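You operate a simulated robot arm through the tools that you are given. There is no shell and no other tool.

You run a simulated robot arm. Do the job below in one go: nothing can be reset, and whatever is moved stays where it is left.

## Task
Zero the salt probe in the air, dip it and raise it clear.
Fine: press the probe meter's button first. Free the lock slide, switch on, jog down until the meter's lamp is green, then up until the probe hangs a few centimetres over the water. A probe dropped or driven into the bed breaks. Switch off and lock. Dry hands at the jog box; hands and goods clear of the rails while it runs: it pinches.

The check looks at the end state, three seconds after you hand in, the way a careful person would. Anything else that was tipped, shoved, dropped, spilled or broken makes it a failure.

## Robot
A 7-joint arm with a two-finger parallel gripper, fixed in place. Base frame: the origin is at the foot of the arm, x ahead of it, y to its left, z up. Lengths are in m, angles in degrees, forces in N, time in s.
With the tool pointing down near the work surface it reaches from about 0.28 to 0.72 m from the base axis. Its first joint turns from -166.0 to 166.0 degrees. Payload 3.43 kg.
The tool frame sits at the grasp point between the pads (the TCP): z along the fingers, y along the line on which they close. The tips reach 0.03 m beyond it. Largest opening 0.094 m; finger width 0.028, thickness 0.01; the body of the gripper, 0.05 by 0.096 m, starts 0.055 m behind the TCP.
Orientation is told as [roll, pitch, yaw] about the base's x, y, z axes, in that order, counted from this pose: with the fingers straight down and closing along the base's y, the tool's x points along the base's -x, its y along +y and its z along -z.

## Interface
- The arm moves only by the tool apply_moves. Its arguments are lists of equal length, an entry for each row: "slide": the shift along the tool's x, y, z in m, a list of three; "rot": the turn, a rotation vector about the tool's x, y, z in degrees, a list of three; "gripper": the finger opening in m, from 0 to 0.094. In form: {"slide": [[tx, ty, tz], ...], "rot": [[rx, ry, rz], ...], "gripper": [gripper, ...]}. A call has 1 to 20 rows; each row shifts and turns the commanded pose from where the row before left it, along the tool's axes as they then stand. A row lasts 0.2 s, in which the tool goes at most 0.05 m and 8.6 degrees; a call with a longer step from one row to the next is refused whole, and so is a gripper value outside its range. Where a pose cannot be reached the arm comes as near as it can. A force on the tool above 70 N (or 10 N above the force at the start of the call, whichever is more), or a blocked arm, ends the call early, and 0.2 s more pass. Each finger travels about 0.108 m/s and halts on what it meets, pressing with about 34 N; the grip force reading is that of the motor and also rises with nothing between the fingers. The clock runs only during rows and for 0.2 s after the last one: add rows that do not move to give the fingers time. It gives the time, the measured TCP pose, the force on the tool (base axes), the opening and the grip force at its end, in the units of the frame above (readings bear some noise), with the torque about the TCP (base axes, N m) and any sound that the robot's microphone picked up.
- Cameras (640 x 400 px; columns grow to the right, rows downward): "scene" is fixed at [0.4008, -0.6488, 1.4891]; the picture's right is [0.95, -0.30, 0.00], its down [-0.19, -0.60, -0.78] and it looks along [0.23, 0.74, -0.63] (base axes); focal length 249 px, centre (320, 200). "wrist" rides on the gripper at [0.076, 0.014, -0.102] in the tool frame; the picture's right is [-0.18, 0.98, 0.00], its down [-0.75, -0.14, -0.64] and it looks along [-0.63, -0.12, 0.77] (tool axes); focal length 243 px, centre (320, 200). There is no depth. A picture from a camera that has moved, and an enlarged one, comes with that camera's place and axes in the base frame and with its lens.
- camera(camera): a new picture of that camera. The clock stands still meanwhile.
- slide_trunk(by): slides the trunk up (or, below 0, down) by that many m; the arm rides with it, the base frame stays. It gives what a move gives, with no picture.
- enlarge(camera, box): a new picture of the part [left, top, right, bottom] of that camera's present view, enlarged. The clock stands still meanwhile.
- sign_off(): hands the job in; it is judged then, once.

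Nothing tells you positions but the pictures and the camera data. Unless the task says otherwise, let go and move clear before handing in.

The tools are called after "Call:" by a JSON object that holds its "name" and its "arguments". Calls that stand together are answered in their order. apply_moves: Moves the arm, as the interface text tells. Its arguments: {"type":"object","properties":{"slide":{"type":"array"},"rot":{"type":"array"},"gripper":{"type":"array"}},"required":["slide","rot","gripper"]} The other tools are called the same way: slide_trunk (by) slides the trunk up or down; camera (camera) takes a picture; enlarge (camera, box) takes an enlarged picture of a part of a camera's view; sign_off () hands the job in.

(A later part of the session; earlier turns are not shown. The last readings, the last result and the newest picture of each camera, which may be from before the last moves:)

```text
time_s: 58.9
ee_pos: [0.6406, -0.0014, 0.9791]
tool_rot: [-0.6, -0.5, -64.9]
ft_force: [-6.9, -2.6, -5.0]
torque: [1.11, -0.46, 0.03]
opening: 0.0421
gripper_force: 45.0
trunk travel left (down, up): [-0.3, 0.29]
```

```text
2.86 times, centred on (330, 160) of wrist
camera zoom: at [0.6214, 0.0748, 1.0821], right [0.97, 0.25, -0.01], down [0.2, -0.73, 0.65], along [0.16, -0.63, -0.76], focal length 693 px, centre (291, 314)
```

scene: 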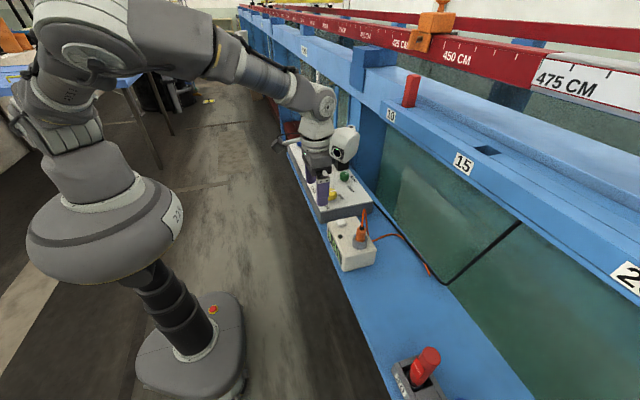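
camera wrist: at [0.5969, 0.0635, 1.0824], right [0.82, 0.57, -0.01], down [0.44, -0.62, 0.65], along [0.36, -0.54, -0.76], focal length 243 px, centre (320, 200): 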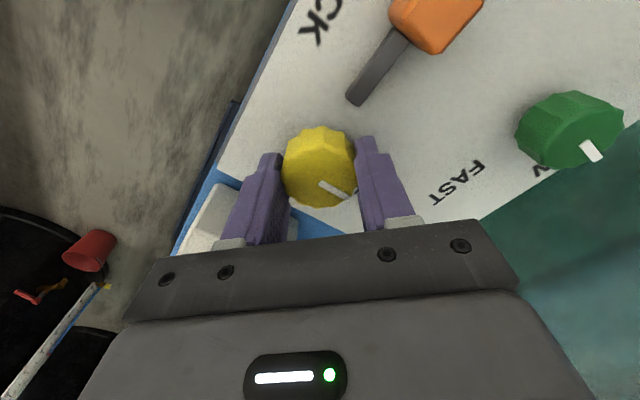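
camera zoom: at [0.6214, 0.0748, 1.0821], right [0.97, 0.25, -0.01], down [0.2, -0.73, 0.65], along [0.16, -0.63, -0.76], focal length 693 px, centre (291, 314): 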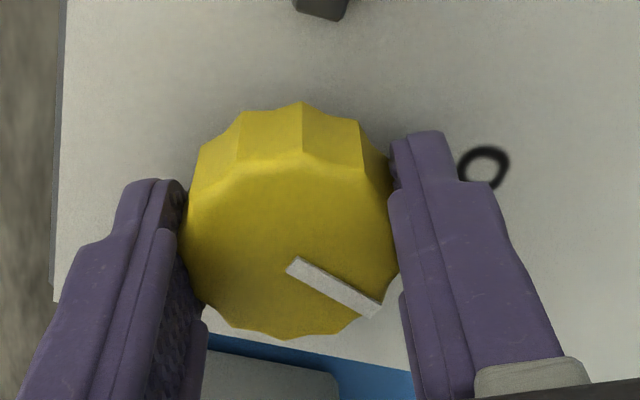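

The knob turns with the gripper. Continuing.

Call:
{"name": "apply_moves", "arguments": {"slide": [[0, 0, 0], [0, 0, 0], [0, 0, 0], [0, 0, 0], [0, 0, 0], [0, 0, 0], [0, 0, 0], [0, 0, 0], [0, 0, 0], [0, 0, 0], [0, 0, 0]], "rot": [[0, 0, 6], [0, 0, 6], [0, 0, 6], [0, 0, 6], [0, 0, 6], [0, 0, 6], [0, 0, 6], [0, 0, 6], [0, 0, 6], [0, 0, 6], [0, 0, 0]], "gripper": [0.035, 0.035, 0.035, 0.035, 0.035, 0.035, 0.035, 0.035, 0.035, 0.035, 0.035]}}

Call:
{"name": "enlarge", "arguments": {"camera": "wrist", "box": [240, 90, 420, 230]}}

Call:
{"name": "enlarge", "arguments": {"camera": "scene", "box": [280, 130, 380, 280]}}

```text
time_s: 61.3
ee_pos: [0.6406, -0.0012, 0.9818]
tool_rot: [0.2, -0.8, -124.9]
ft_force: [3.3, -2.3, 10.5]
torque: [-0.26, 0.91, -0.01]
opening: 0.0423
gripper_force: 44.8
trunk travel left (down, up): [-0.3, 0.29]
```

```text
2.86 times, centred on (330, 160) of wrist
camera zoom: at [0.6965, 0.0541, 1.082], right [0.7, -0.71, 0.01], down [-0.54, -0.53, 0.65], along [-0.46, -0.46, -0.76], focal length 693 px, centre (291, 314)
```

zoom: 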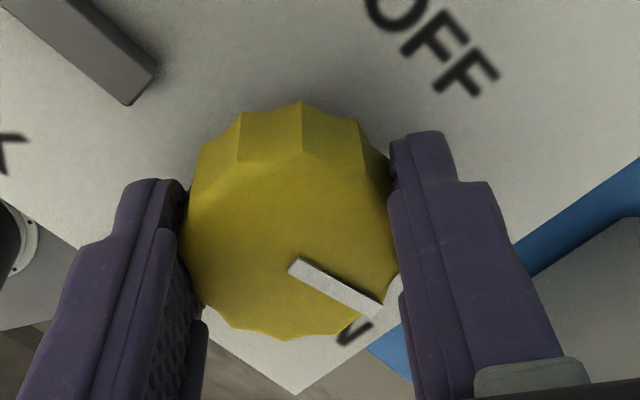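

```text
2.67 times, centred on (330, 205) of scene
camera zoom: at [0.4008, -0.6488, 1.4891], right [0.95, -0.3, 0.0], down [-0.19, -0.6, -0.78], along [0.23, 0.74, -0.63], focal length 663 px, centre (293, 187)
```

zoom: 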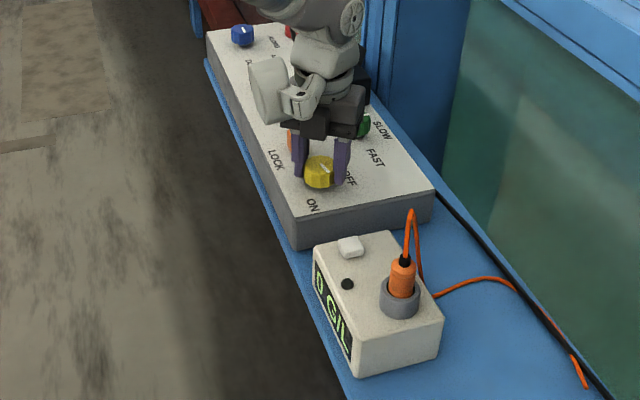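

80° turned with no stop yet. Two more small steps toward ON.

Call:
{"name": "apply_moves", "arguments": {"slide": [[0, 0, 0], [0, 0, 0], [0, 0, 0]], "rot": [[0, 0, 5], [0, 0, 4], [0, 0, 0]], "gripper": [0.035, 0.035, 0.035]}}

Call:
{"name": "enlarge", "arguments": {"camera": "wrist", "box": [240, 90, 420, 230]}}

```text
time_s: 62.1
ee_pos: [0.6403, -0.0021, 0.9805]
tool_rot: [0.2, -0.8, -133.8]
ft_force: [4.0, -3.8, 10.5]
torque: [0.54, 0.94, -0.01]
opening: 0.0425
gripper_force: 45.5
trunk travel left (down, up): [-0.3, 0.29]
```

```text
2.86 times, centred on (330, 160) of wrist
camera zoom: at [0.7045, 0.0447, 1.082], right [0.58, -0.81, 0.01], down [-0.62, -0.44, 0.65], along [-0.53, -0.38, -0.76], focal length 693 px, centre (291, 314)
```

zoom: 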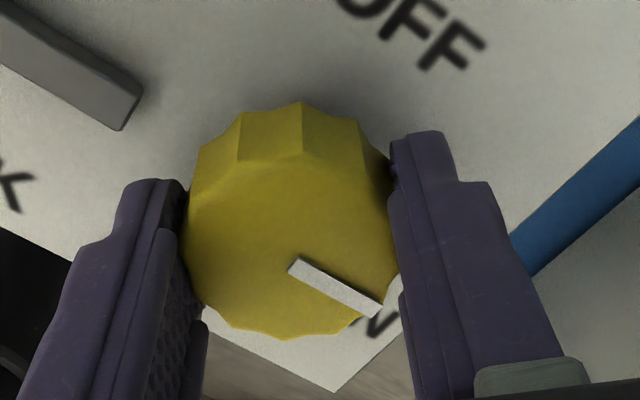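

Call:
{"name": "apply_moves", "arguments": {"slide": [[0, 0, 0], [0, 0, 0], [0, 0, 0]], "rot": [[0, 0, 3], [0, 0, 3], [0, 0, 0]], "gripper": [0.035, 0.035, 0.035]}}

Call:
{"name": "enlarge", "arguments": {"camera": "wrist", "box": [240, 90, 420, 230]}}

Call:
{"name": "enlarge", "arguments": {"camera": "scene", "box": [280, 130, 380, 220]}}

```text
time_s: 62.9
ee_pos: [0.6416, -0.0007, 0.9789]
tool_rot: [0.3, -0.8, -139.7]
ft_force: [2.0, -3.2, 3.4]
torque: [-0.04, 0.17, 1.24]
opening: 0.0428
gripper_force: 45.7
trunk travel left (down, up): [-0.3, 0.29]
```

```text
2.86 times, centred on (330, 160) of wrist
camera zoom: at [0.7095, 0.0385, 1.0813], right [0.5, -0.87, 0.01], down [-0.66, -0.37, 0.65], along [-0.56, -0.33, -0.76], focal length 693 px, centre (291, 314)
```

zoom: 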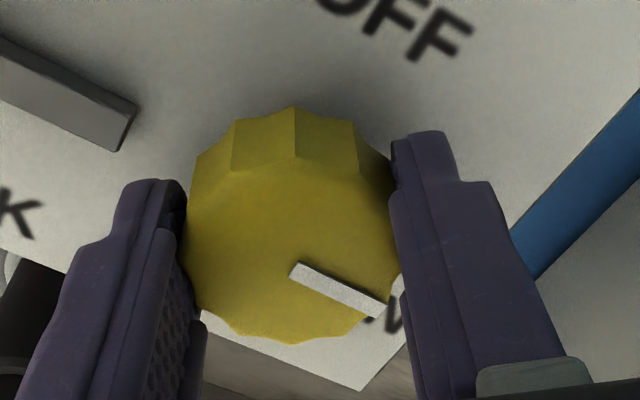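

```text
4.44 times, centred on (330, 175) of scene
camera zoom: at [0.4008, -0.6488, 1.4891], right [0.95, -0.3, 0.0], down [-0.19, -0.6, -0.78], along [0.23, 0.74, -0.63], focal length 1106 px, centre (276, 311)
```

zoom: 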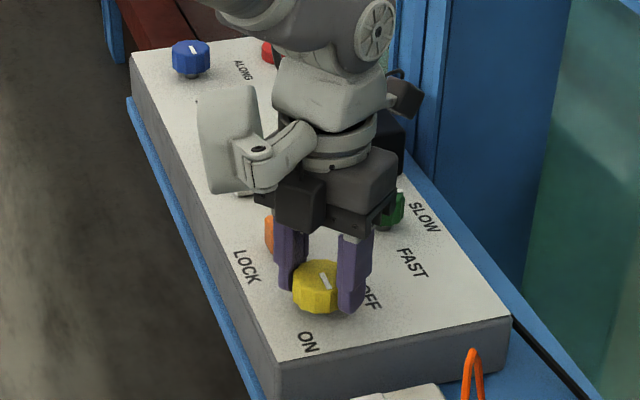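

The stop was reached (torque 1.2 N·m), so the knob is at ON. I'll ease off slightly, release, and lift to read the display.

Call:
{"name": "apply_moves", "arguments": {"slide": [[0, 0, 0], [0, 0, 0], [0, 0, 0], [0, 0, 0], [0, 0, -0.02], [0, 0, -0.03], [0, 0, -0.03], [0, 0, -0.03], [0, 0, 0]], "rot": [[0, 0, -2.5], [0, 0, 0], [0, 0, 0], [0, 0, 0], [0, 0, 0], [0, 0, 0], [0, 0, 0], [0, 0, 0], [0, 0, 0]], "gripper": [0.035, 0.05, 0.07, 0.07, 0.07, 0.07, 0.07, 0.07, 0.07]}}

Call:
{"name": "camera", "arguments": {"camera": "wrist"}}

Call:
{"name": "enlarge", "arguments": {"camera": "scene", "box": [280, 130, 400, 280]}}

```text
time_s: 64.9
ee_pos: [0.6439, 0.0017, 1.0909]
tool_rot: [0.3, -0.8, -137.2]
ft_force: [-0.1, 0.6, -0.5]
torque: [0.0, 0.0, -0.01]
opening: 0.0701
gripper_force: 0.0
trunk travel left (down, up): [-0.3, 0.29]
```

```text
taken
camera wrist: at [0.71, 0.0433, 1.1918], right [0.53, -0.85, 0.01], down [-0.65, -0.4, 0.65], along [-0.55, -0.35, -0.76], focal length 243 px, centre (320, 200)
```

wrist: 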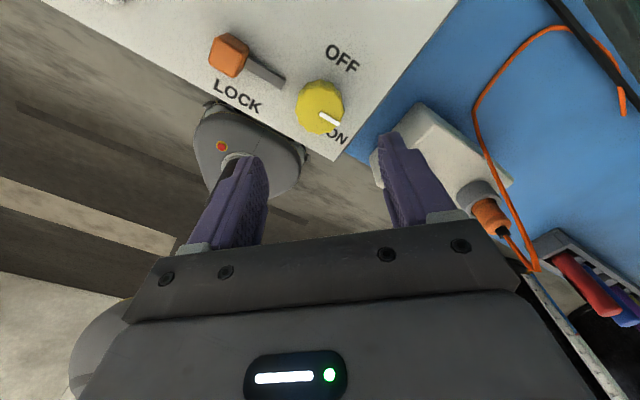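

```text
2.67 times, centred on (340, 205) of scene
camera zoom: at [0.4008, -0.6488, 1.4891], right [0.95, -0.3, 0.0], down [-0.19, -0.6, -0.78], along [0.23, 0.74, -0.63], focal length 663 px, centre (267, 187)
```

zoom: 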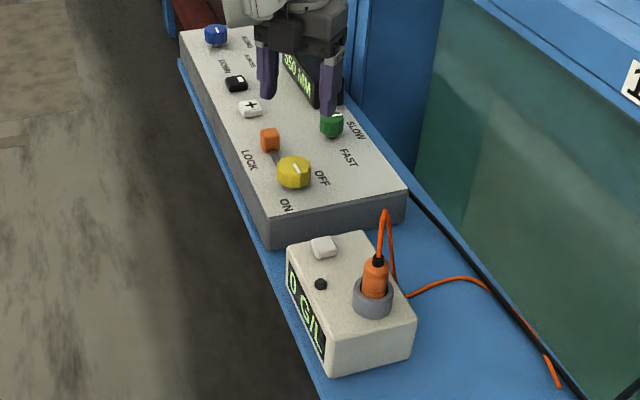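

The display is lit and shows a reading in mm. I'll back off to yaw 0 and view the +/− keys and display.

Call:
{"name": "apply_moves", "arguments": {"slide": [[0, 0, -0.02], [0, 0, 0], [0, 0, 0], [0, 0, 0], [0, 0, 0], [0, 0, 0], [0, 0, 0], [0, 0, 0], [0, 0, 0], [0, 0, 0], [0, 0, 0], [0, 0, 0], [0, 0, 0], [0, 0, 0], [0, 0, 0], [0, 0, 0], [0, 0, 0], [0, 0, 0], [0, 0, 0]], "rot": [[0, 0, 0], [0, 0, -8.5], [0, 0, -8.5], [0, 0, -8.5], [0, 0, -8.5], [0, 0, -8.5], [0, 0, -8.5], [0, 0, -8.5], [0, 0, -8.5], [0, 0, -8.5], [0, 0, -8.5], [0, 0, -8.5], [0, 0, -8.5], [0, 0, -8.5], [0, 0, -8.5], [0, 0, -8.5], [0, 0, -8.5], [0, 0, -1.2], [0, 0, 0]], "gripper": [0.094, 0.094, 0.094, 0.094, 0.094, 0.094, 0.094, 0.094, 0.094, 0.094, 0.094, 0.094, 0.094, 0.094, 0.094, 0.094, 0.094, 0.094, 0.094]}}

Call:
{"name": "apply_moves", "arguments": {"slide": [[0.02, 0.04, 0], [0.02, 0.04, 0], [0.02, 0.04, 0], [0.02, 0.04, 0], [0.01, 0.04, 0], [0, 0, 0]], "rot": [[0, 0, 0], [0, 0, 0], [0, 0, 0], [0, 0, 0], [0, 0, 0], [0, 0, 0]], "gripper": [0.094, 0.094, 0.094, 0.094, 0.094, 0.094]}}

Call:
{"name": "camera", "arguments": {"camera": "wrist"}}

Call:
{"name": "enlarge", "arguments": {"camera": "scene", "box": [280, 130, 400, 280]}}

```text
time_s: 68.9
ee_pos: [0.6409, 0.0011, 1.109]
tool_rot: [-0.8, 0.4, 0.1]
ft_force: [0.5, 0.5, 0.0]
torque: [-0.02, 0.03, -0.01]
opening: 0.0941
gripper_force: 0.1
trunk travel left (down, up): [-0.3, 0.29]
```

```text
time_s: 70.3
ee_pos: [0.5502, 0.2001, 1.1064]
tool_rot: [-0.9, 0.4, -0.1]
ft_force: [0.2, 0.3, -0.6]
torque: [-0.01, -0.03, 0.02]
opening: 0.0942
gripper_force: 0.1
trunk travel left (down, up): [-0.3, 0.29]
```

```text
taken
camera wrist: at [0.4751, 0.216, 1.2093], right [0.19, 0.98, -0.01], down [0.76, -0.13, 0.64], along [0.63, -0.13, -0.77], focal length 243 px, centre (320, 200)
```

wrist: 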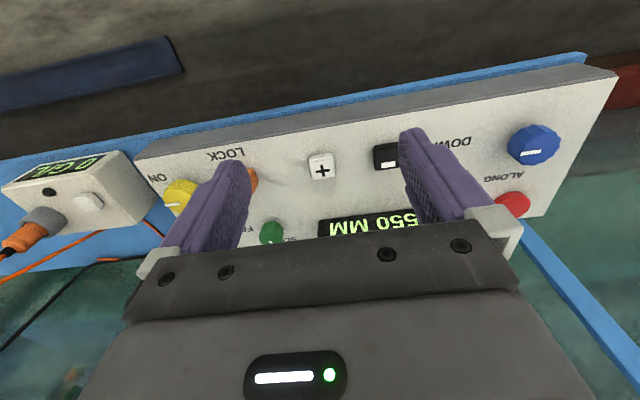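

```text
2.67 times, centred on (340, 205) of scene
camera zoom: at [0.4008, -0.6488, 1.4891], right [0.95, -0.3, 0.0], down [-0.19, -0.6, -0.78], along [0.23, 0.74, -0.63], focal length 663 px, centre (267, 187)
```

zoom: 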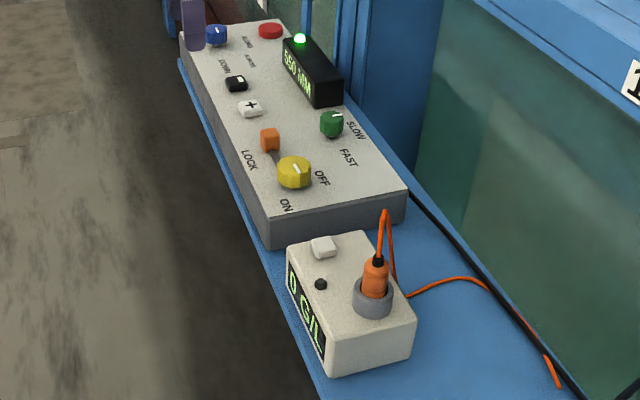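

The display reads 550 MM with its power lamp green. I need to verify the blue axis selector and the reading with zooms.

Call:
{"name": "enlarge", "arguments": {"camera": "scene", "box": [290, 130, 350, 180]}}

Call:
{"name": "enlarge", "arguments": {"camera": "wrist", "box": [430, 100, 610, 230]}}

Call:
{"name": "enlarge", "arguments": {"camera": "wrist", "box": [240, 120, 440, 250]}}

```text
8.00 times, centred on (320, 155) of scene
camera zoom: at [0.4008, -0.6488, 1.4891], right [0.95, -0.3, 0.0], down [-0.19, -0.6, -0.78], along [0.23, 0.74, -0.63], focal length 1990 px, centre (320, 560)
```

zoom: 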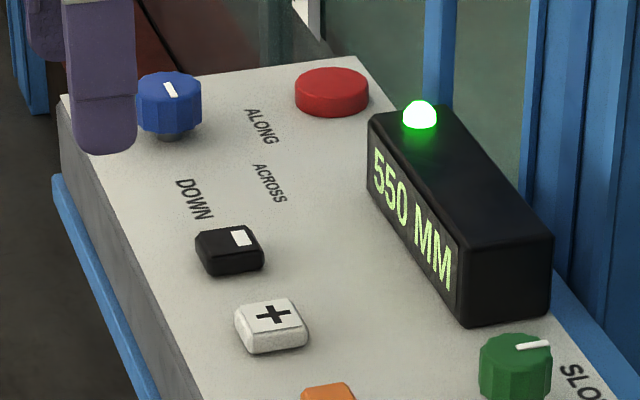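

```text
3.08 times, centred on (520, 165) of wrist
camera zoom: at [0.4751, 0.216, 1.2093], right [0.19, 0.98, -0.01], down [0.76, -0.13, 0.64], along [0.63, -0.13, -0.77], focal length 746 px, centre (-295, 308)
```

zoom: 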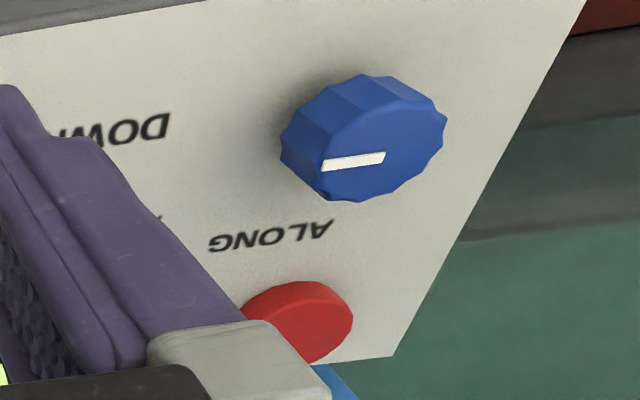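

```text
3.08 times, centred on (340, 185) of wrist
camera zoom: at [0.4751, 0.216, 1.2093], right [0.19, 0.98, -0.01], down [0.76, -0.13, 0.64], along [0.63, -0.13, -0.77], focal length 746 px, centre (258, 246)
```

zoom: 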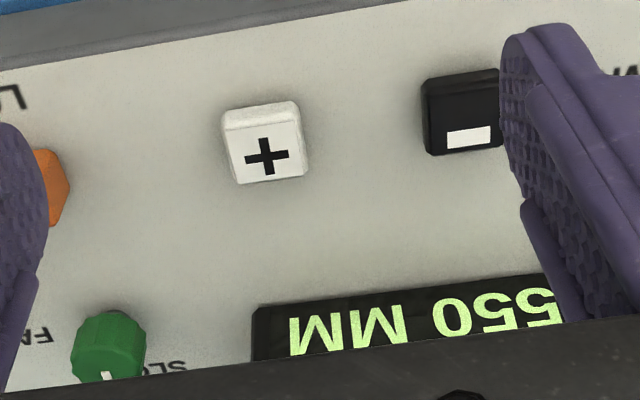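

Axis selector is on DOWN, speed SLOW, reading 550 MM. The "+" key is at about (0.638, 0.183) and "−" at about (0.639, 0.262). I'll close the fingers and hover over "+" for a short test tap.

Call:
{"name": "apply_moves", "arguments": {"slide": [[0, 0, 0], [0, 0, 0], [-0.044, -0.0085, 0], [-0.044, -0.0085, 0], [0, 0, 0.03], [0, 0, 0.03], [0, 0, 0.02], [0, 0, 0]], "rot": [[0, 0, 0], [0, 0, 0], [0, 0, 0], [0, 0, 0], [0, 0, 0], [0, 0, 0], [0, 0, 0], [0, 0, 0]], "gripper": [0.05, 0.01, 0, 0, 0, 0, 0, 0]}}

Call:
{"name": "camera", "arguments": {"camera": "wrist"}}

Call:
{"name": "enlarge", "arguments": {"camera": "scene", "box": [280, 120, 400, 270]}}

```text
time_s: 72.1
ee_pos: [0.6383, 0.1832, 1.0265]
tool_rot: [-0.8, 0.3, -0.1]
ft_force: [0.4, 0.0, -0.5]
torque: [-0.01, -0.03, -0.03]
opening: 0.0
gripper_force: 32.7
trunk travel left (down, up): [-0.3, 0.29]
```

```text
taken
camera wrist: at [0.5636, 0.1988, 1.1297], right [0.18, 0.98, -0.01], down [0.76, -0.13, 0.64], along [0.63, -0.13, -0.77], focal length 243 px, centre (320, 200)
```

wrist: 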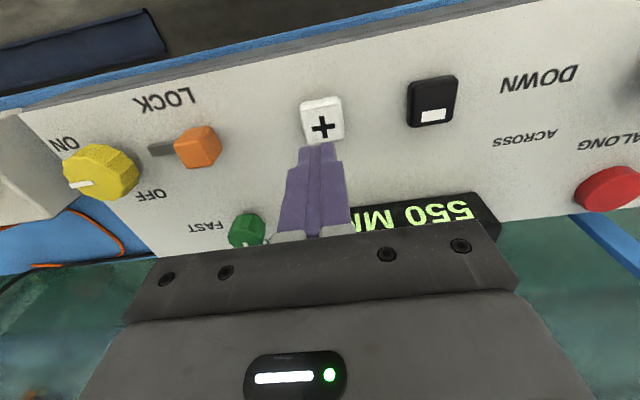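

```text
2.67 times, centred on (340, 195) of scene
camera zoom: at [0.4008, -0.6488, 1.4891], right [0.95, -0.3, 0.0], down [-0.19, -0.6, -0.78], along [0.23, 0.74, -0.63], focal length 663 px, centre (267, 213)
```

zoom: 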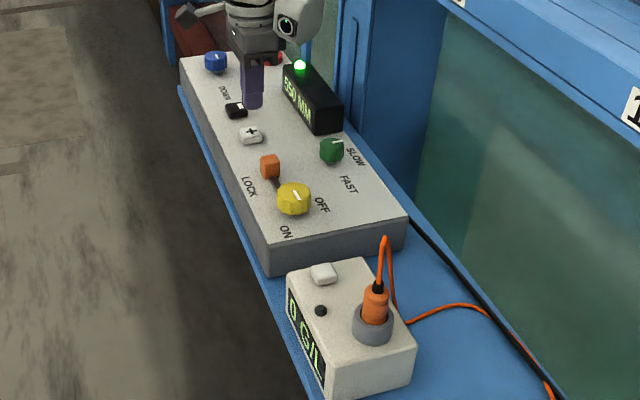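

Well aligned over "+". Approaching to just above the key.

Call:
{"name": "apply_moves", "arguments": {"slide": [[0, 0, 0.02], [0, 0, 0.012], [0, 0, 0]], "rot": [[0, 0, 0], [0, 0, 0], [0, 0, 0]], "gripper": [0, 0, 0]}}

Call:
{"name": "enlarge", "arguments": {"camera": "scene", "box": [290, 120, 350, 180]}}

```text
time_s: 72.9
ee_pos: [0.6393, 0.1819, 0.9945]
tool_rot: [-0.8, 0.3, -0.1]
ft_force: [0.6, 0.2, 1.0]
torque: [0.01, 0.0, -0.01]
opening: 0.0
gripper_force: 32.5
trunk travel left (down, up): [-0.3, 0.29]
```

```text
6.67 times, centred on (320, 150) of scene
camera zoom: at [0.4008, -0.6488, 1.4891], right [0.95, -0.3, 0.0], down [-0.19, -0.6, -0.78], along [0.23, 0.74, -0.63], focal length 1659 px, centre (320, 533)
```

zoom: 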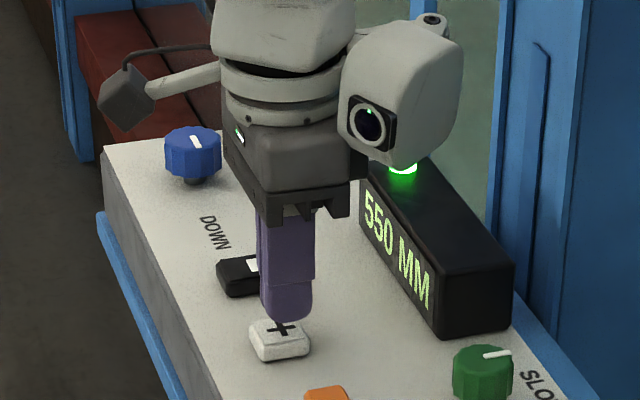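

Display stays readable from the scene camera. Making a brief test tap on "+".

Call:
{"name": "apply_moves", "arguments": {"slide": [[0, 0, 0.006], [0, 0, 0.002], [0, 0, -0.008]], "rot": [[0, 0, 0], [0, 0, 0], [0, 0, 0]], "gripper": [0, 0, 0]}}

Call:
{"name": "enlarge", "arguments": {"camera": "scene", "box": [290, 120, 350, 180]}}

```text
time_s: 73.7
ee_pos: [0.6378, 0.1827, 0.9941]
tool_rot: [-0.8, 0.4, 0.0]
ft_force: [-0.1, 0.0, -0.9]
torque: [-0.04, 0.0, 0.0]
opening: 0.0001
gripper_force: 33.7
trunk travel left (down, up): [-0.3, 0.29]
```

```text
6.67 times, centred on (320, 150) of scene
camera zoom: at [0.4008, -0.6488, 1.4891], right [0.95, -0.3, 0.0], down [-0.19, -0.6, -0.78], along [0.23, 0.74, -0.63], focal length 1659 px, centre (320, 533)
```

zoom: 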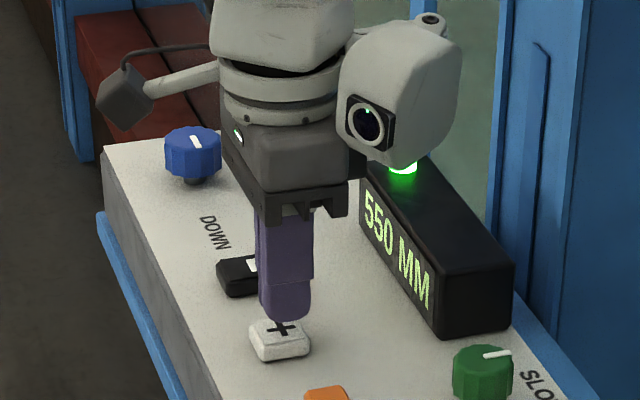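

No change yet, likely no contact. Tapping a bit deeper.

Call:
{"name": "apply_moves", "arguments": {"slide": [[0, 0, 0.008], [0, 0, 0.004], [0, 0, -0.012]], "rot": [[0, 0, 0], [0, 0, 0], [0, 0, 0]], "gripper": [0, 0, 0]}}

Call:
{"name": "enlarge", "arguments": {"camera": "scene", "box": [290, 120, 350, 180]}}

```text
time_s: 74.5
ee_pos: [0.6386, 0.181, 0.9965]
tool_rot: [-0.9, 0.4, -0.1]
ft_force: [-0.3, 0.6, 0.0]
torque: [0.02, 0.0, 0.02]
opening: 0.0
gripper_force: 33.2
trunk travel left (down, up): [-0.3, 0.29]
```

```text
6.67 times, centred on (320, 150) of scene
camera zoom: at [0.4008, -0.6488, 1.4891], right [0.95, -0.3, 0.0], down [-0.19, -0.6, -0.78], along [0.23, 0.74, -0.63], focal length 1659 px, centre (320, 533)
```

zoom: 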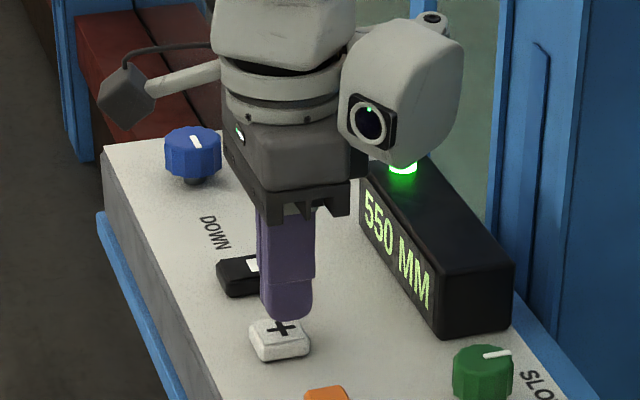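

Call:
{"name": "apply_moves", "arguments": {"slide": [[0, 0, 0.01], [0, 0, 0.003]], "rot": [[0, 0, 0], [0, 0, 0]], "gripper": [0, 0]}}

Call:
{"name": "enlarge", "arguments": {"camera": "scene", "box": [290, 120, 350, 180]}}

```text
time_s: 75.1
ee_pos: [0.6398, 0.1812, 0.9832]
tool_rot: [-0.7, 0.4, -0.1]
ft_force: [-0.3, 0.3, -0.3]
torque: [-0.05, 0.0, -0.01]
opening: 0.0002
gripper_force: 32.9
trunk travel left (down, up): [-0.3, 0.29]
```

```text
6.67 times, centred on (320, 150) of scene
camera zoom: at [0.4008, -0.6488, 1.4891], right [0.95, -0.3, 0.0], down [-0.19, -0.6, -0.78], along [0.23, 0.74, -0.63], focal length 1659 px, centre (320, 533)
```

zoom: 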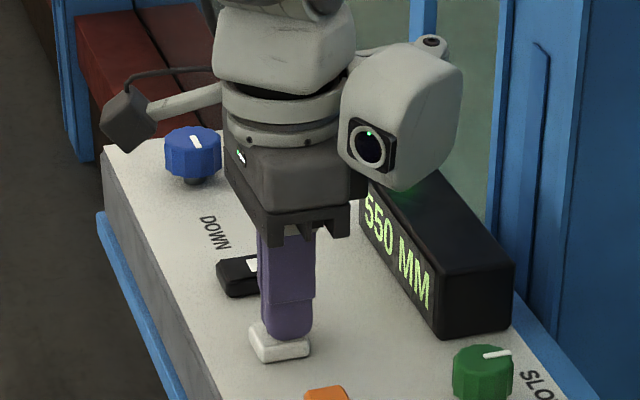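

The finger still isn't touching, but the rounded housing on the hand's +x side is coming low near the display box. To stay clear I'll lift and turn the tool around (toward yaw −180°) so that housing is on the open −x side.

Call:
{"name": "apply_moves", "arguments": {"slide": [[0, 0, -0.04], [0, 0, -0.04], [0, 0, 0], [0, 0, 0], [0, 0, 0], [0, 0, 0], [0, 0, 0], [0, 0, 0], [0, 0, 0], [0, 0, 0], [0, 0, 0], [0, 0, 0], [0, 0, 0], [0, 0, 0], [0, 0, 0], [0, 0, 0], [0, 0, 0], [0, 0, 0], [0, 0, 0]], "rot": [[0, 0, 0], [0, 0, 0], [0, 0, 8.5], [0, 0, 8.5], [0, 0, 8.5], [0, 0, 8.5], [0, 0, 8.5], [0, 0, 8.5], [0, 0, 8.5], [0, 0, 8.5], [0, 0, 8.5], [0, 0, 8.5], [0, 0, 8.5], [0, 0, 8.5], [0, 0, 8.5], [0, 0, 8.5], [0, 0, 8.5], [0, 0, 8.5], [0, 0, 0]], "gripper": [0, 0, 0, 0, 0, 0, 0, 0, 0, 0, 0, 0, 0, 0, 0, 0, 0, 0, 0]}}

Call:
{"name": "apply_moves", "arguments": {"slide": [[0, 0, 0], [0, 0, 0], [0, 0, 0], [0, 0, 0], [0, 0, 0], [0, 0, 0]], "rot": [[0, 0, 8.5], [0, 0, 8.5], [0, 0, 8.5], [0, 0, 8.5], [0, 0, 8.5], [0, 0, 0]], "gripper": [0, 0, 0, 0, 0, 0]}}

Call:
{"name": "camera", "arguments": {"camera": "wrist"}}

Call:
{"name": "enlarge", "arguments": {"camera": "scene", "box": [280, 110, 400, 270]}}

```text
time_s: 79.1
ee_pos: [0.6391, 0.1836, 1.0618]
tool_rot: [0.3, -0.8, -136.2]
ft_force: [-0.3, 0.2, 0.2]
torque: [0.02, -0.02, 0.0]
opening: 0.0001
gripper_force: 33.0
trunk travel left (down, up): [-0.3, 0.29]
```

```text
time_s: 80.5
ee_pos: [0.639, 0.1832, 1.0614]
tool_rot: [0.7, -0.4, -178.6]
ft_force: [0.1, -0.5, -0.4]
torque: [-0.03, 0.01, -0.01]
opening: 0.0
gripper_force: 32.6
trunk travel left (down, up): [-0.3, 0.29]
```

```text
taken
camera wrist: at [0.7169, 0.1717, 1.1651], right [-0.16, -0.99, 0.01], down [-0.75, 0.13, 0.64], along [-0.64, 0.09, -0.76], focal length 243 px, centre (320, 200)
```

wrist: 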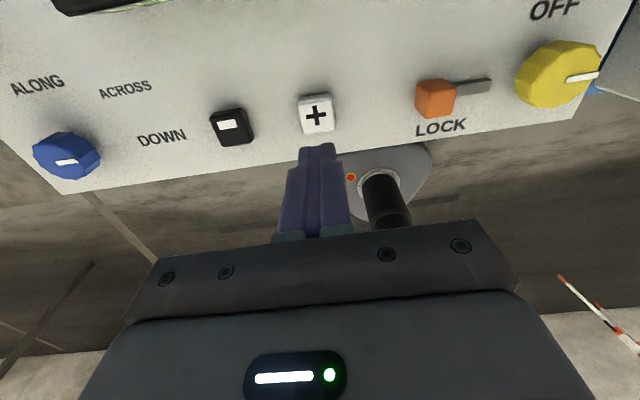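

```text
2.50 times, centred on (340, 190) of scene
camera zoom: at [0.4008, -0.6488, 1.4891], right [0.95, -0.3, 0.0], down [-0.19, -0.6, -0.78], along [0.23, 0.74, -0.63], focal length 622 px, centre (270, 225)
```

zoom: 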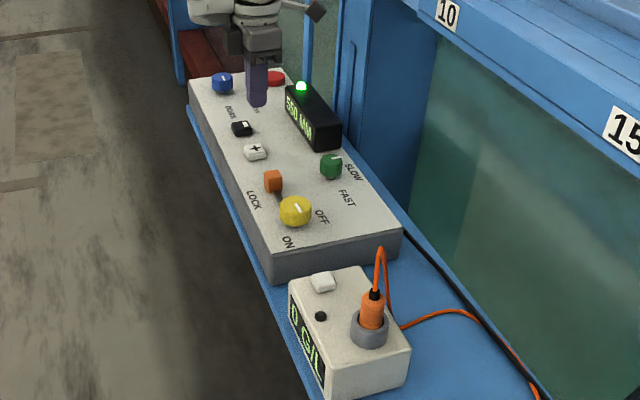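

The housing is now on the open side and "+" is well aligned. Descending to just above the key, then stepping until contact.

Call:
{"name": "apply_moves", "arguments": {"slide": [[0, -0.002, 0.03], [0, 0, 0.03], [0, 0, 0.017], [0, 0, 0]], "rot": [[0, 0, 0], [0, 0, 0], [0, 0, 0], [0, 0, 0]], "gripper": [0, 0, 0, 0]}}

Call:
{"name": "enlarge", "arguments": {"camera": "scene", "box": [290, 120, 350, 180]}}

Call:
{"name": "camera", "arguments": {"camera": "wrist"}}

```text
time_s: 81.5
ee_pos: [0.6396, 0.1843, 0.9843]
tool_rot: [0.7, -0.4, -178.5]
ft_force: [-0.6, 0.3, -0.7]
torque: [0.0, 0.01, 0.0]
opening: 0.0
gripper_force: 32.8
trunk travel left (down, up): [-0.3, 0.29]
```

```text
6.67 times, centred on (320, 150) of scene
camera zoom: at [0.4008, -0.6488, 1.4891], right [0.95, -0.3, 0.0], down [-0.19, -0.6, -0.78], along [0.23, 0.74, -0.63], focal length 1659 px, centre (320, 533)
```

zoom: 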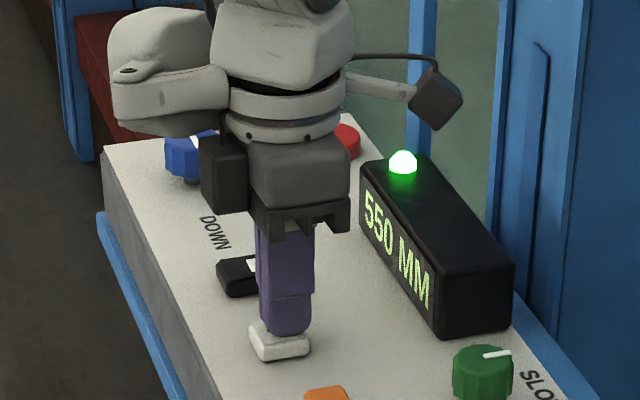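

```text
taken
camera wrist: at [0.7166, 0.1727, 1.0868], right [-0.16, -0.99, 0.01], down [-0.75, 0.13, 0.65], along [-0.64, 0.09, -0.76], focal length 243 px, centre (320, 200)
```

wrist: 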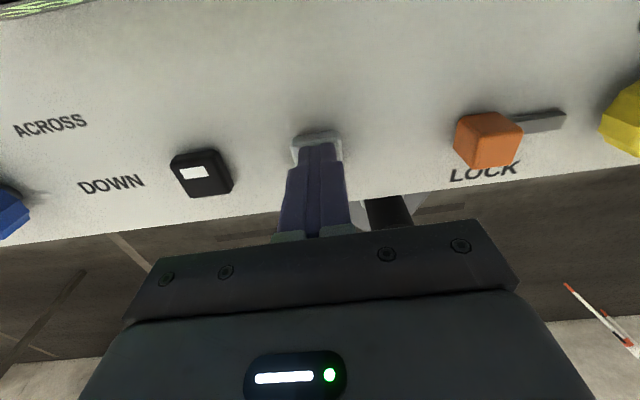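

Clear view of display and finger over "+". Stepping down 3 mm at a time.

Call:
{"name": "apply_moves", "arguments": {"slide": [[0, 0, 0.003]], "rot": [[0, 0, 0]], "gripper": [0]}}

Call:
{"name": "enlarge", "arguments": {"camera": "scene", "box": [290, 120, 350, 180]}}

```text
time_s: 81.9
ee_pos: [0.6397, 0.1838, 0.9826]
tool_rot: [0.8, -0.4, -178.5]
ft_force: [0.6, 0.3, 0.1]
torque: [0.0, -0.01, 0.02]
opening: 0.0002
gripper_force: 32.8
trunk travel left (down, up): [-0.3, 0.29]
```

```text
6.67 times, centred on (320, 150) of scene
camera zoom: at [0.4008, -0.6488, 1.4891], right [0.95, -0.3, 0.0], down [-0.19, -0.6, -0.78], along [0.23, 0.74, -0.63], focal length 1659 px, centre (320, 533)
```

zoom: 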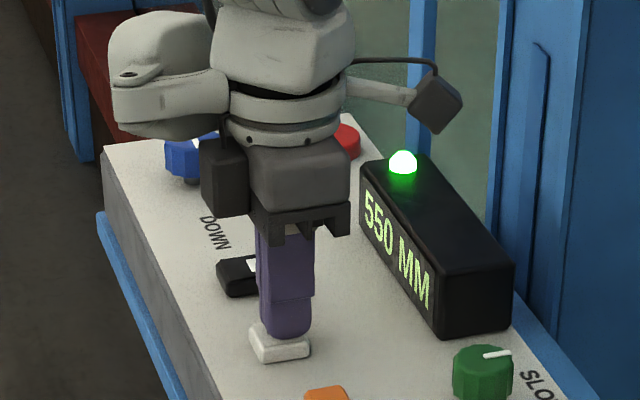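

Call:
{"name": "apply_moves", "arguments": {"slide": [[0, 0, 0.003]], "rot": [[0, 0, 0]], "gripper": [0]}}

Call:
{"name": "enlarge", "arguments": {"camera": "scene", "box": [290, 120, 350, 180]}}

```text
time_s: 82.3
ee_pos: [0.6394, 0.1838, 0.9807]
tool_rot: [0.8, -0.3, -178.6]
ft_force: [0.5, -1.0, 1.8]
torque: [0.0, 0.0, -0.01]
opening: 0.0003
gripper_force: 33.4
trunk travel left (down, up): [-0.3, 0.29]
```

```text
6.67 times, centred on (320, 150) of scene
camera zoom: at [0.4008, -0.6488, 1.4891], right [0.95, -0.3, 0.0], down [-0.19, -0.6, -0.78], along [0.23, 0.74, -0.63], focal length 1659 px, centre (320, 533)
```

zoom: 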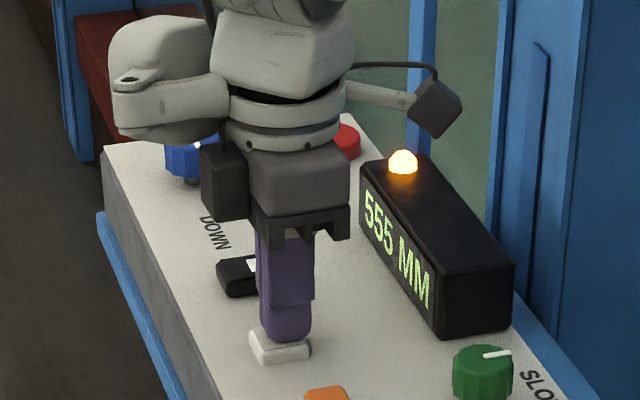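

Contact: the display went to 555 MM and its lamp turned amber (running). Lifting off at once to establish which direction "+" moves the probe.

Call:
{"name": "apply_moves", "arguments": {"slide": [[0, 0, -0.008]], "rot": [[0, 0, 0]], "gripper": [0]}}

Call:
{"name": "enlarge", "arguments": {"camera": "scene", "box": [290, 120, 350, 180]}}

Call:
{"name": "enlarge", "arguments": {"camera": "scene", "box": [326, 205, 390, 265]}}

```text
time_s: 82.7
ee_pos: [0.6389, 0.1852, 0.9856]
tool_rot: [0.7, -0.4, -178.5]
ft_force: [0.6, 0.7, 0.3]
torque: [0.0, 0.0, 0.0]
opening: 0.0003
gripper_force: 32.8
trunk travel left (down, up): [-0.3, 0.29]
```

```text
6.67 times, centred on (320, 150) of scene
camera zoom: at [0.4008, -0.6488, 1.4891], right [0.95, -0.3, 0.0], down [-0.19, -0.6, -0.78], along [0.23, 0.74, -0.63], focal length 1659 px, centre (320, 533)
```

zoom: 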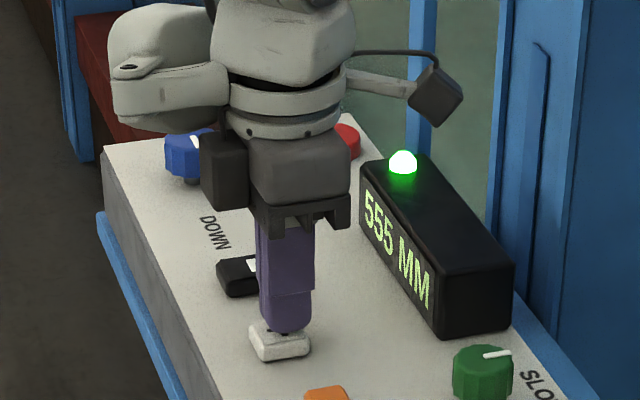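

```text
6.67 times, centred on (358, 235) of scene
camera zoom: at [0.4008, -0.6488, 1.4891], right [0.95, -0.3, 0.0], down [-0.19, -0.6, -0.78], along [0.23, 0.74, -0.63], focal length 1659 px, centre (67, -33)
```

zoom: 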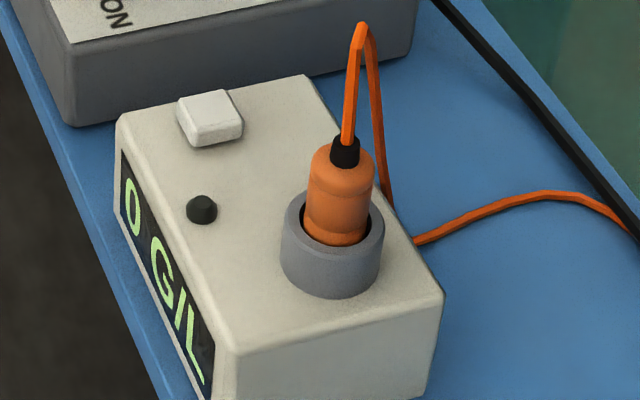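

It stopped on release (555 MM; resolution about 5 mm). I'll press "+" for about half a second more and then verify direction by reading and view.

Call:
{"name": "apply_moves", "arguments": {"slide": [[0, 0, 0.009], [0, 0, 0], [0, 0, 0], [0, 0, -0.009]], "rot": [[0, 0, 0], [0, 0, 0], [0, 0, 0], [0, 0, 0]], "gripper": [0, 0, 0, 0]}}

Call:
{"name": "enlarge", "arguments": {"camera": "scene", "box": [290, 120, 410, 270]}}

```text
time_s: 83.7
ee_pos: [0.6397, 0.1835, 0.9859]
tool_rot: [0.8, -0.5, -178.6]
ft_force: [-0.1, -0.9, 0.7]
torque: [-0.04, -0.03, 0.02]
opening: 0.0
gripper_force: 32.9
trunk travel left (down, up): [-0.3, 0.29]
```

```text
2.67 times, centred on (350, 195) of scene
camera zoom: at [0.4008, -0.6488, 1.4891], right [0.95, -0.3, 0.0], down [-0.19, -0.6, -0.78], along [0.23, 0.74, -0.63], focal length 663 px, centre (240, 213)
```

zoom: 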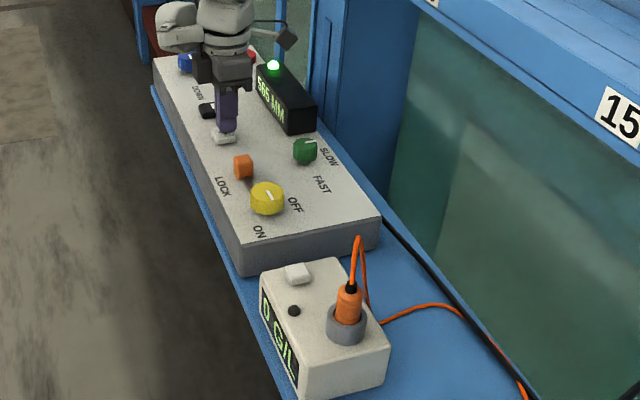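

About 20 mm/s at SLOW. I'll continue "+" in short presses, checking the meter lamp each time.

Call:
{"name": "apply_moves", "arguments": {"slide": [[0, 0, 0.009], [0, 0, 0], [0, 0, 0], [0, 0, -0.009]], "rot": [[0, 0, 0], [0, 0, 0], [0, 0, 0], [0, 0, 0]], "gripper": [0, 0, 0, 0]}}

Call:
{"name": "enlarge", "arguments": {"camera": "scene", "box": [290, 120, 390, 260]}}

```text
time_s: 84.7
ee_pos: [0.6403, 0.184, 0.9861]
tool_rot: [0.7, -0.3, -178.5]
ft_force: [-0.7, 0.7, -1.1]
torque: [0.01, 0.0, -0.02]
opening: 0.0
gripper_force: 33.6
trunk travel left (down, up): [-0.3, 0.29]
```

```text
2.86 times, centred on (340, 190) of scene
camera zoom: at [0.4008, -0.6488, 1.4891], right [0.95, -0.3, 0.0], down [-0.19, -0.6, -0.78], along [0.23, 0.74, -0.63], focal length 711 px, centre (263, 229)
```

zoom: 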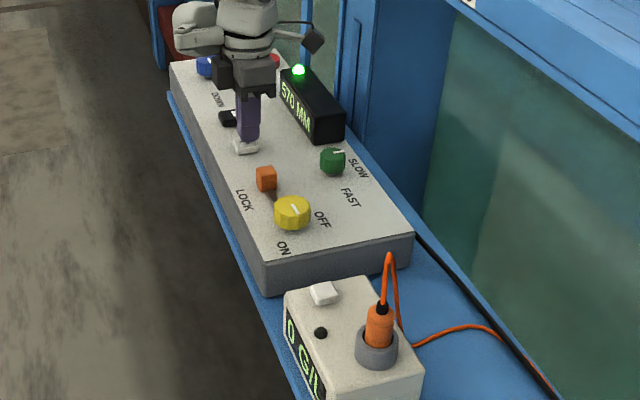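

Call:
{"name": "enlarge", "arguments": {"camera": "scene", "box": [290, 120, 350, 180]}}

Call:
{"name": "enlarge", "arguments": {"camera": "scene", "box": [326, 205, 390, 265]}}

```text
6.67 times, centred on (320, 150) of scene
camera zoom: at [0.4008, -0.6488, 1.4891], right [0.95, -0.3, 0.0], down [-0.19, -0.6, -0.78], along [0.23, 0.74, -0.63], focal length 1659 px, centre (320, 533)
```

zoom: 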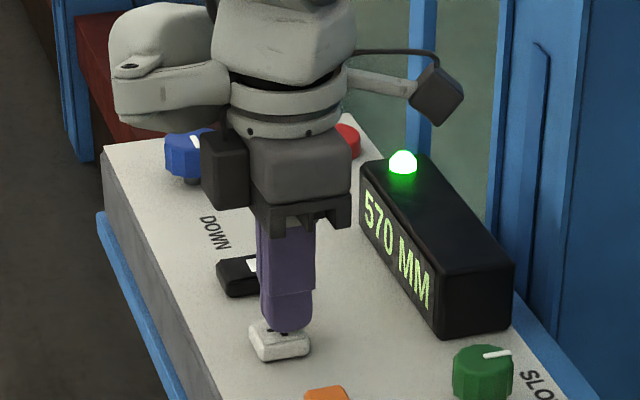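

```text
6.67 times, centred on (358, 235) of scene
camera zoom: at [0.4008, -0.6488, 1.4891], right [0.95, -0.3, 0.0], down [-0.19, -0.6, -0.78], along [0.23, 0.74, -0.63], focal length 1659 px, centre (67, -33)
```

zoom: 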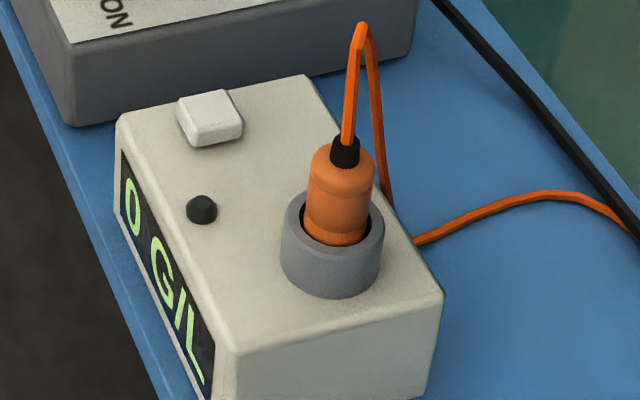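

570 MM, lamp still dark. Continuing in short presses.

Call:
{"name": "apply_moves", "arguments": {"slide": [[0, 0, 0.009], [0, 0, 0], [0, 0, 0], [0, 0, 0], [0, 0, -0.009]], "rot": [[0, 0, 0], [0, 0, 0], [0, 0, 0], [0, 0, 0], [0, 0, 0]], "gripper": [0, 0, 0, 0, 0]}}

Call:
{"name": "enlarge", "arguments": {"camera": "scene", "box": [290, 120, 350, 180]}}

Call:
{"name": "enlarge", "arguments": {"camera": "scene", "box": [326, 205, 390, 265]}}

```text
time_s: 85.9
ee_pos: [0.6392, 0.1836, 0.9848]
tool_rot: [0.8, -0.4, -178.6]
ft_force: [-0.3, 1.3, -0.2]
torque: [-0.01, -0.02, -0.02]
opening: 0.0001
gripper_force: 32.9
trunk travel left (down, up): [-0.3, 0.29]
```

```text
6.67 times, centred on (320, 150) of scene
camera zoom: at [0.4008, -0.6488, 1.4891], right [0.95, -0.3, 0.0], down [-0.19, -0.6, -0.78], along [0.23, 0.74, -0.63], focal length 1659 px, centre (320, 533)
```

zoom: 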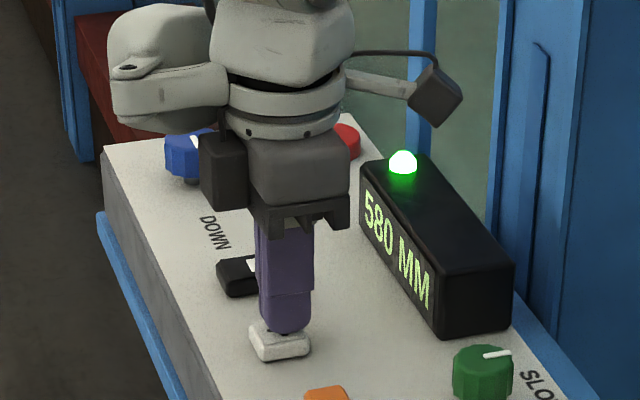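

```text
6.67 times, centred on (358, 235) of scene
camera zoom: at [0.4008, -0.6488, 1.4891], right [0.95, -0.3, 0.0], down [-0.19, -0.6, -0.78], along [0.23, 0.74, -0.63], focal length 1659 px, centre (67, -33)
```

zoom: 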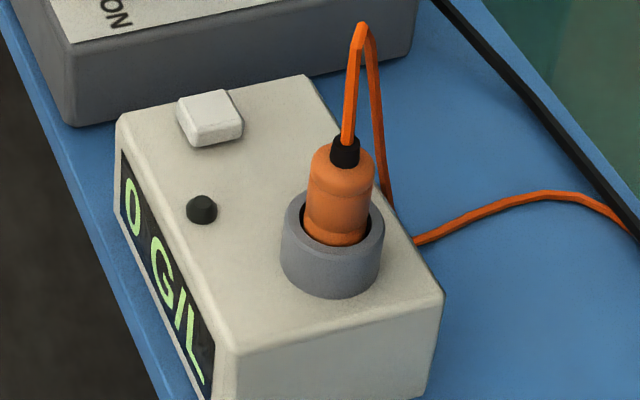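

580 MM, lamp dark. A few more short presses with checks.

Call:
{"name": "apply_moves", "arguments": {"slide": [[0, 0, 0.009], [0, 0, 0], [0, 0, 0], [0, 0, 0], [0, 0, -0.009]], "rot": [[0, 0, 0], [0, 0, 0], [0, 0, 0], [0, 0, 0], [0, 0, 0]], "gripper": [0, 0, 0, 0, 0]}}

Call:
{"name": "enlarge", "arguments": {"camera": "scene", "box": [295, 130, 395, 260]}}

Call:
{"name": "enlarge", "arguments": {"camera": "scene", "box": [326, 205, 390, 265]}}

```text
time_s: 87.1
ee_pos: [0.6383, 0.1848, 0.988]
tool_rot: [0.7, -0.4, -178.6]
ft_force: [-0.3, -0.2, -0.1]
torque: [-0.01, -0.02, 0.02]
opening: 0.0
gripper_force: 33.5
trunk travel left (down, up): [-0.3, 0.29]
```

```text
3.08 times, centred on (345, 195) of scene
camera zoom: at [0.4008, -0.6488, 1.4891], right [0.95, -0.3, 0.0], down [-0.19, -0.6, -0.78], along [0.23, 0.74, -0.63], focal length 766 px, centre (243, 215)
```

zoom: 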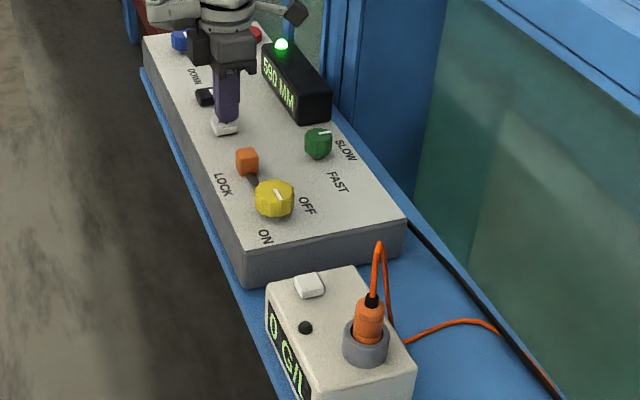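

```text
6.67 times, centred on (358, 235) of scene
camera zoom: at [0.4008, -0.6488, 1.4891], right [0.95, -0.3, 0.0], down [-0.19, -0.6, -0.78], along [0.23, 0.74, -0.63], focal length 1659 px, centre (67, -33)
```

zoom: 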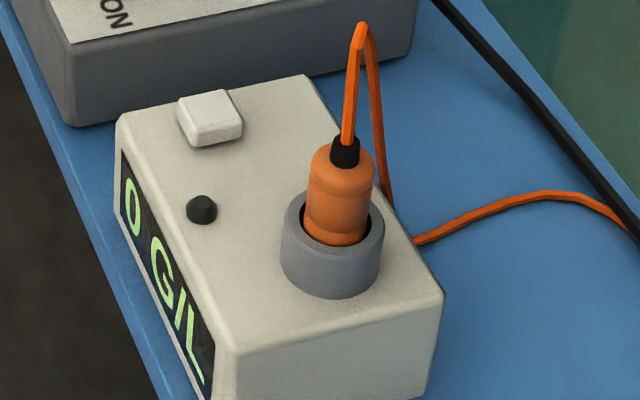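

590 MM after 40 mm of travel and lamp still dark. Before going on I'll verify the direction by looking at the probe through the glass again.

Call:
{"name": "apply_moves", "arguments": {"slide": [[0, 0, -0.04], [0, 0, -0.04], [0, 0, -0.03], [0, 0, 0], [0, 0, 0], [0, 0, 0], [0, 0, 0], [0, 0, 0], [0, 0, 0], [0, 0, 0], [0, 0, 0], [0, 0, 0], [0, 0, 0], [0, 0, 0], [0, 0, 0], [0, 0, 0], [0, 0, 0], [0, 0, 0], [0, 0, 0], [0, 0, 0]], "rot": [[0, 0, 0], [0, 0, 0], [0, 0, 0], [0, 0, -8.5], [0, 0, -8.5], [0, 0, -8.5], [0, 0, -8.5], [0, 0, -8.5], [0, 0, -8.5], [0, 0, -8.5], [0, 0, -8.5], [0, 0, -8.5], [0, 0, -8.5], [0, 0, -8.5], [0, 0, -8.5], [0, 0, -8.5], [0, 0, -8.5], [0, 0, -8.5], [0, 0, -8.5], [0, 0, -8.5]], "gripper": [0, 0, 0, 0, 0, 0, 0, 0, 0, 0, 0, 0, 0, 0, 0, 0, 0, 0, 0, 0]}}

Call:
{"name": "apply_moves", "arguments": {"slide": [[-0.0041, -0.0455, -0.008], [-0.0041, -0.0455, -0.008], [-0.0041, -0.0455, -0.008], [-0.0041, -0.0455, -0.008], [-0.0041, -0.0455, -0.008], [-0.0041, -0.0455, -0.008], [-0.0041, -0.0455, -0.008], [-0.0041, -0.0455, -0.008], [-0.0041, -0.0455, -0.008], [-0.0041, -0.0455, -0.008], [0, 0, 0], [0, 0, 0], [0, 0, 0], [0, 0, 0], [0, 0, 0], [0, 0, 0], [0, 0, 0]], "rot": [[0, 0, 0], [0, 0, 0], [0, 0, 0], [0, 0, 0], [0, 0, 0], [0, 0, 0], [0, 0, 0], [0, 0, 0], [0, 0, 0], [0, 0, 0], [0, -8, 0], [0, -8, 0], [0, -8, 0], [0, -8, 0], [0, -8, 0], [0, -8, 0], [0, 0, 0]], "gripper": [0, 0.094, 0.094, 0.094, 0.094, 0.094, 0.094, 0.094, 0.094, 0.094, 0.094, 0.094, 0.094, 0.094, 0.094, 0.094, 0.094]}}

Call:
{"name": "camera", "arguments": {"camera": "wrist"}}

```text
time_s: 91.3
ee_pos: [0.6398, 0.1859, 1.0964]
tool_rot: [-0.8, -0.1, -33.9]
ft_force: [0.5, -0.2, 0.5]
torque: [0.02, 0.01, 0.01]
opening: 0.0003
gripper_force: 32.7
trunk travel left (down, up): [-0.3, 0.29]
```

```text
time_s: 94.9
ee_pos: [0.4186, -0.2141, 1.1854]
tool_rot: [-1.2, -48.1, -33.2]
ft_force: [1.2, -0.1, 0.4]
torque: [-0.01, 0.02, 0.0]
opening: 0.0939
gripper_force: 0.1
trunk travel left (down, up): [-0.3, 0.29]
```

```text
taken
camera wrist: at [0.3222, -0.1305, 1.1959], right [0.65, 0.75, 0.12], down [-0.05, -0.12, 0.99], along [0.76, -0.65, -0.04], focal length 243 px, centre (320, 200)
```

wrist: 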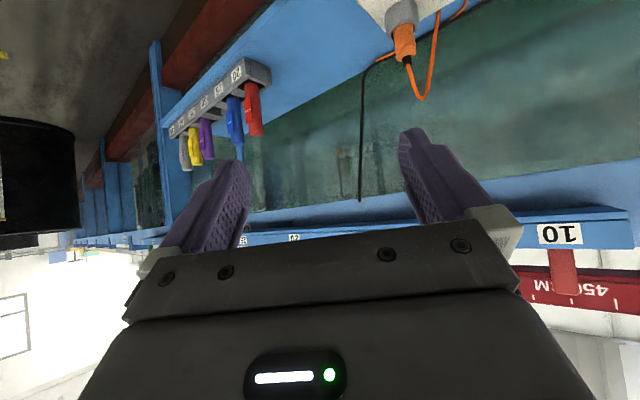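

Call:
{"name": "enlarge", "arguments": {"camera": "wrist", "box": [305, 85, 385, 205]}}

Call:
{"name": "enlarge", "arguments": {"camera": "wrist", "box": [325, 120, 365, 180]}}

```text
3.33 times, centred on (345, 145) of wrist
camera zoom: at [0.3222, -0.1305, 1.1959], right [0.65, 0.75, 0.12], down [-0.05, -0.12, 0.99], along [0.76, -0.65, -0.04], focal length 809 px, centre (237, 383)
```

zoom: 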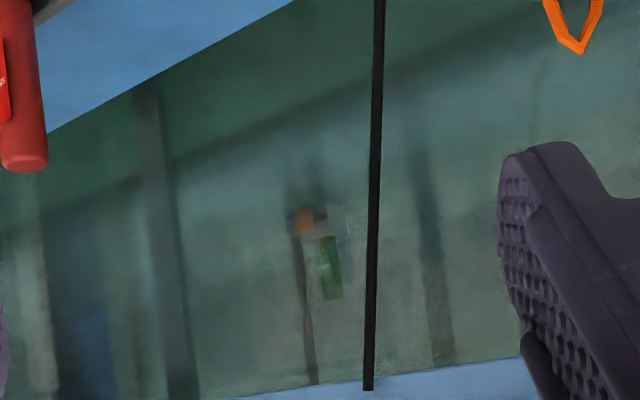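

```text
6.67 times, centred on (345, 150) of wrist
camera zoom: at [0.3222, -0.1305, 1.1959], right [0.65, 0.75, 0.12], down [-0.05, -0.12, 0.99], along [0.76, -0.65, -0.04], focal length 1618 px, centre (153, 533)
```

zoom: 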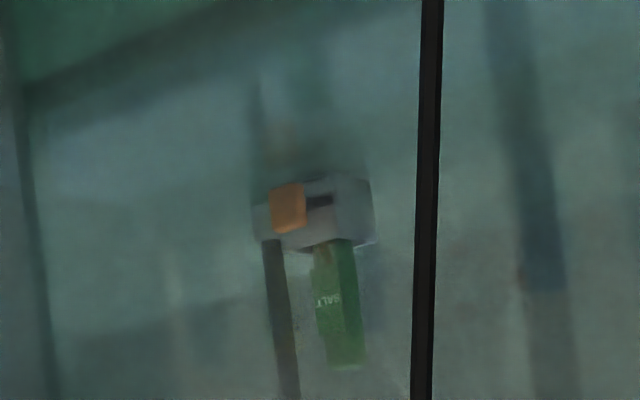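

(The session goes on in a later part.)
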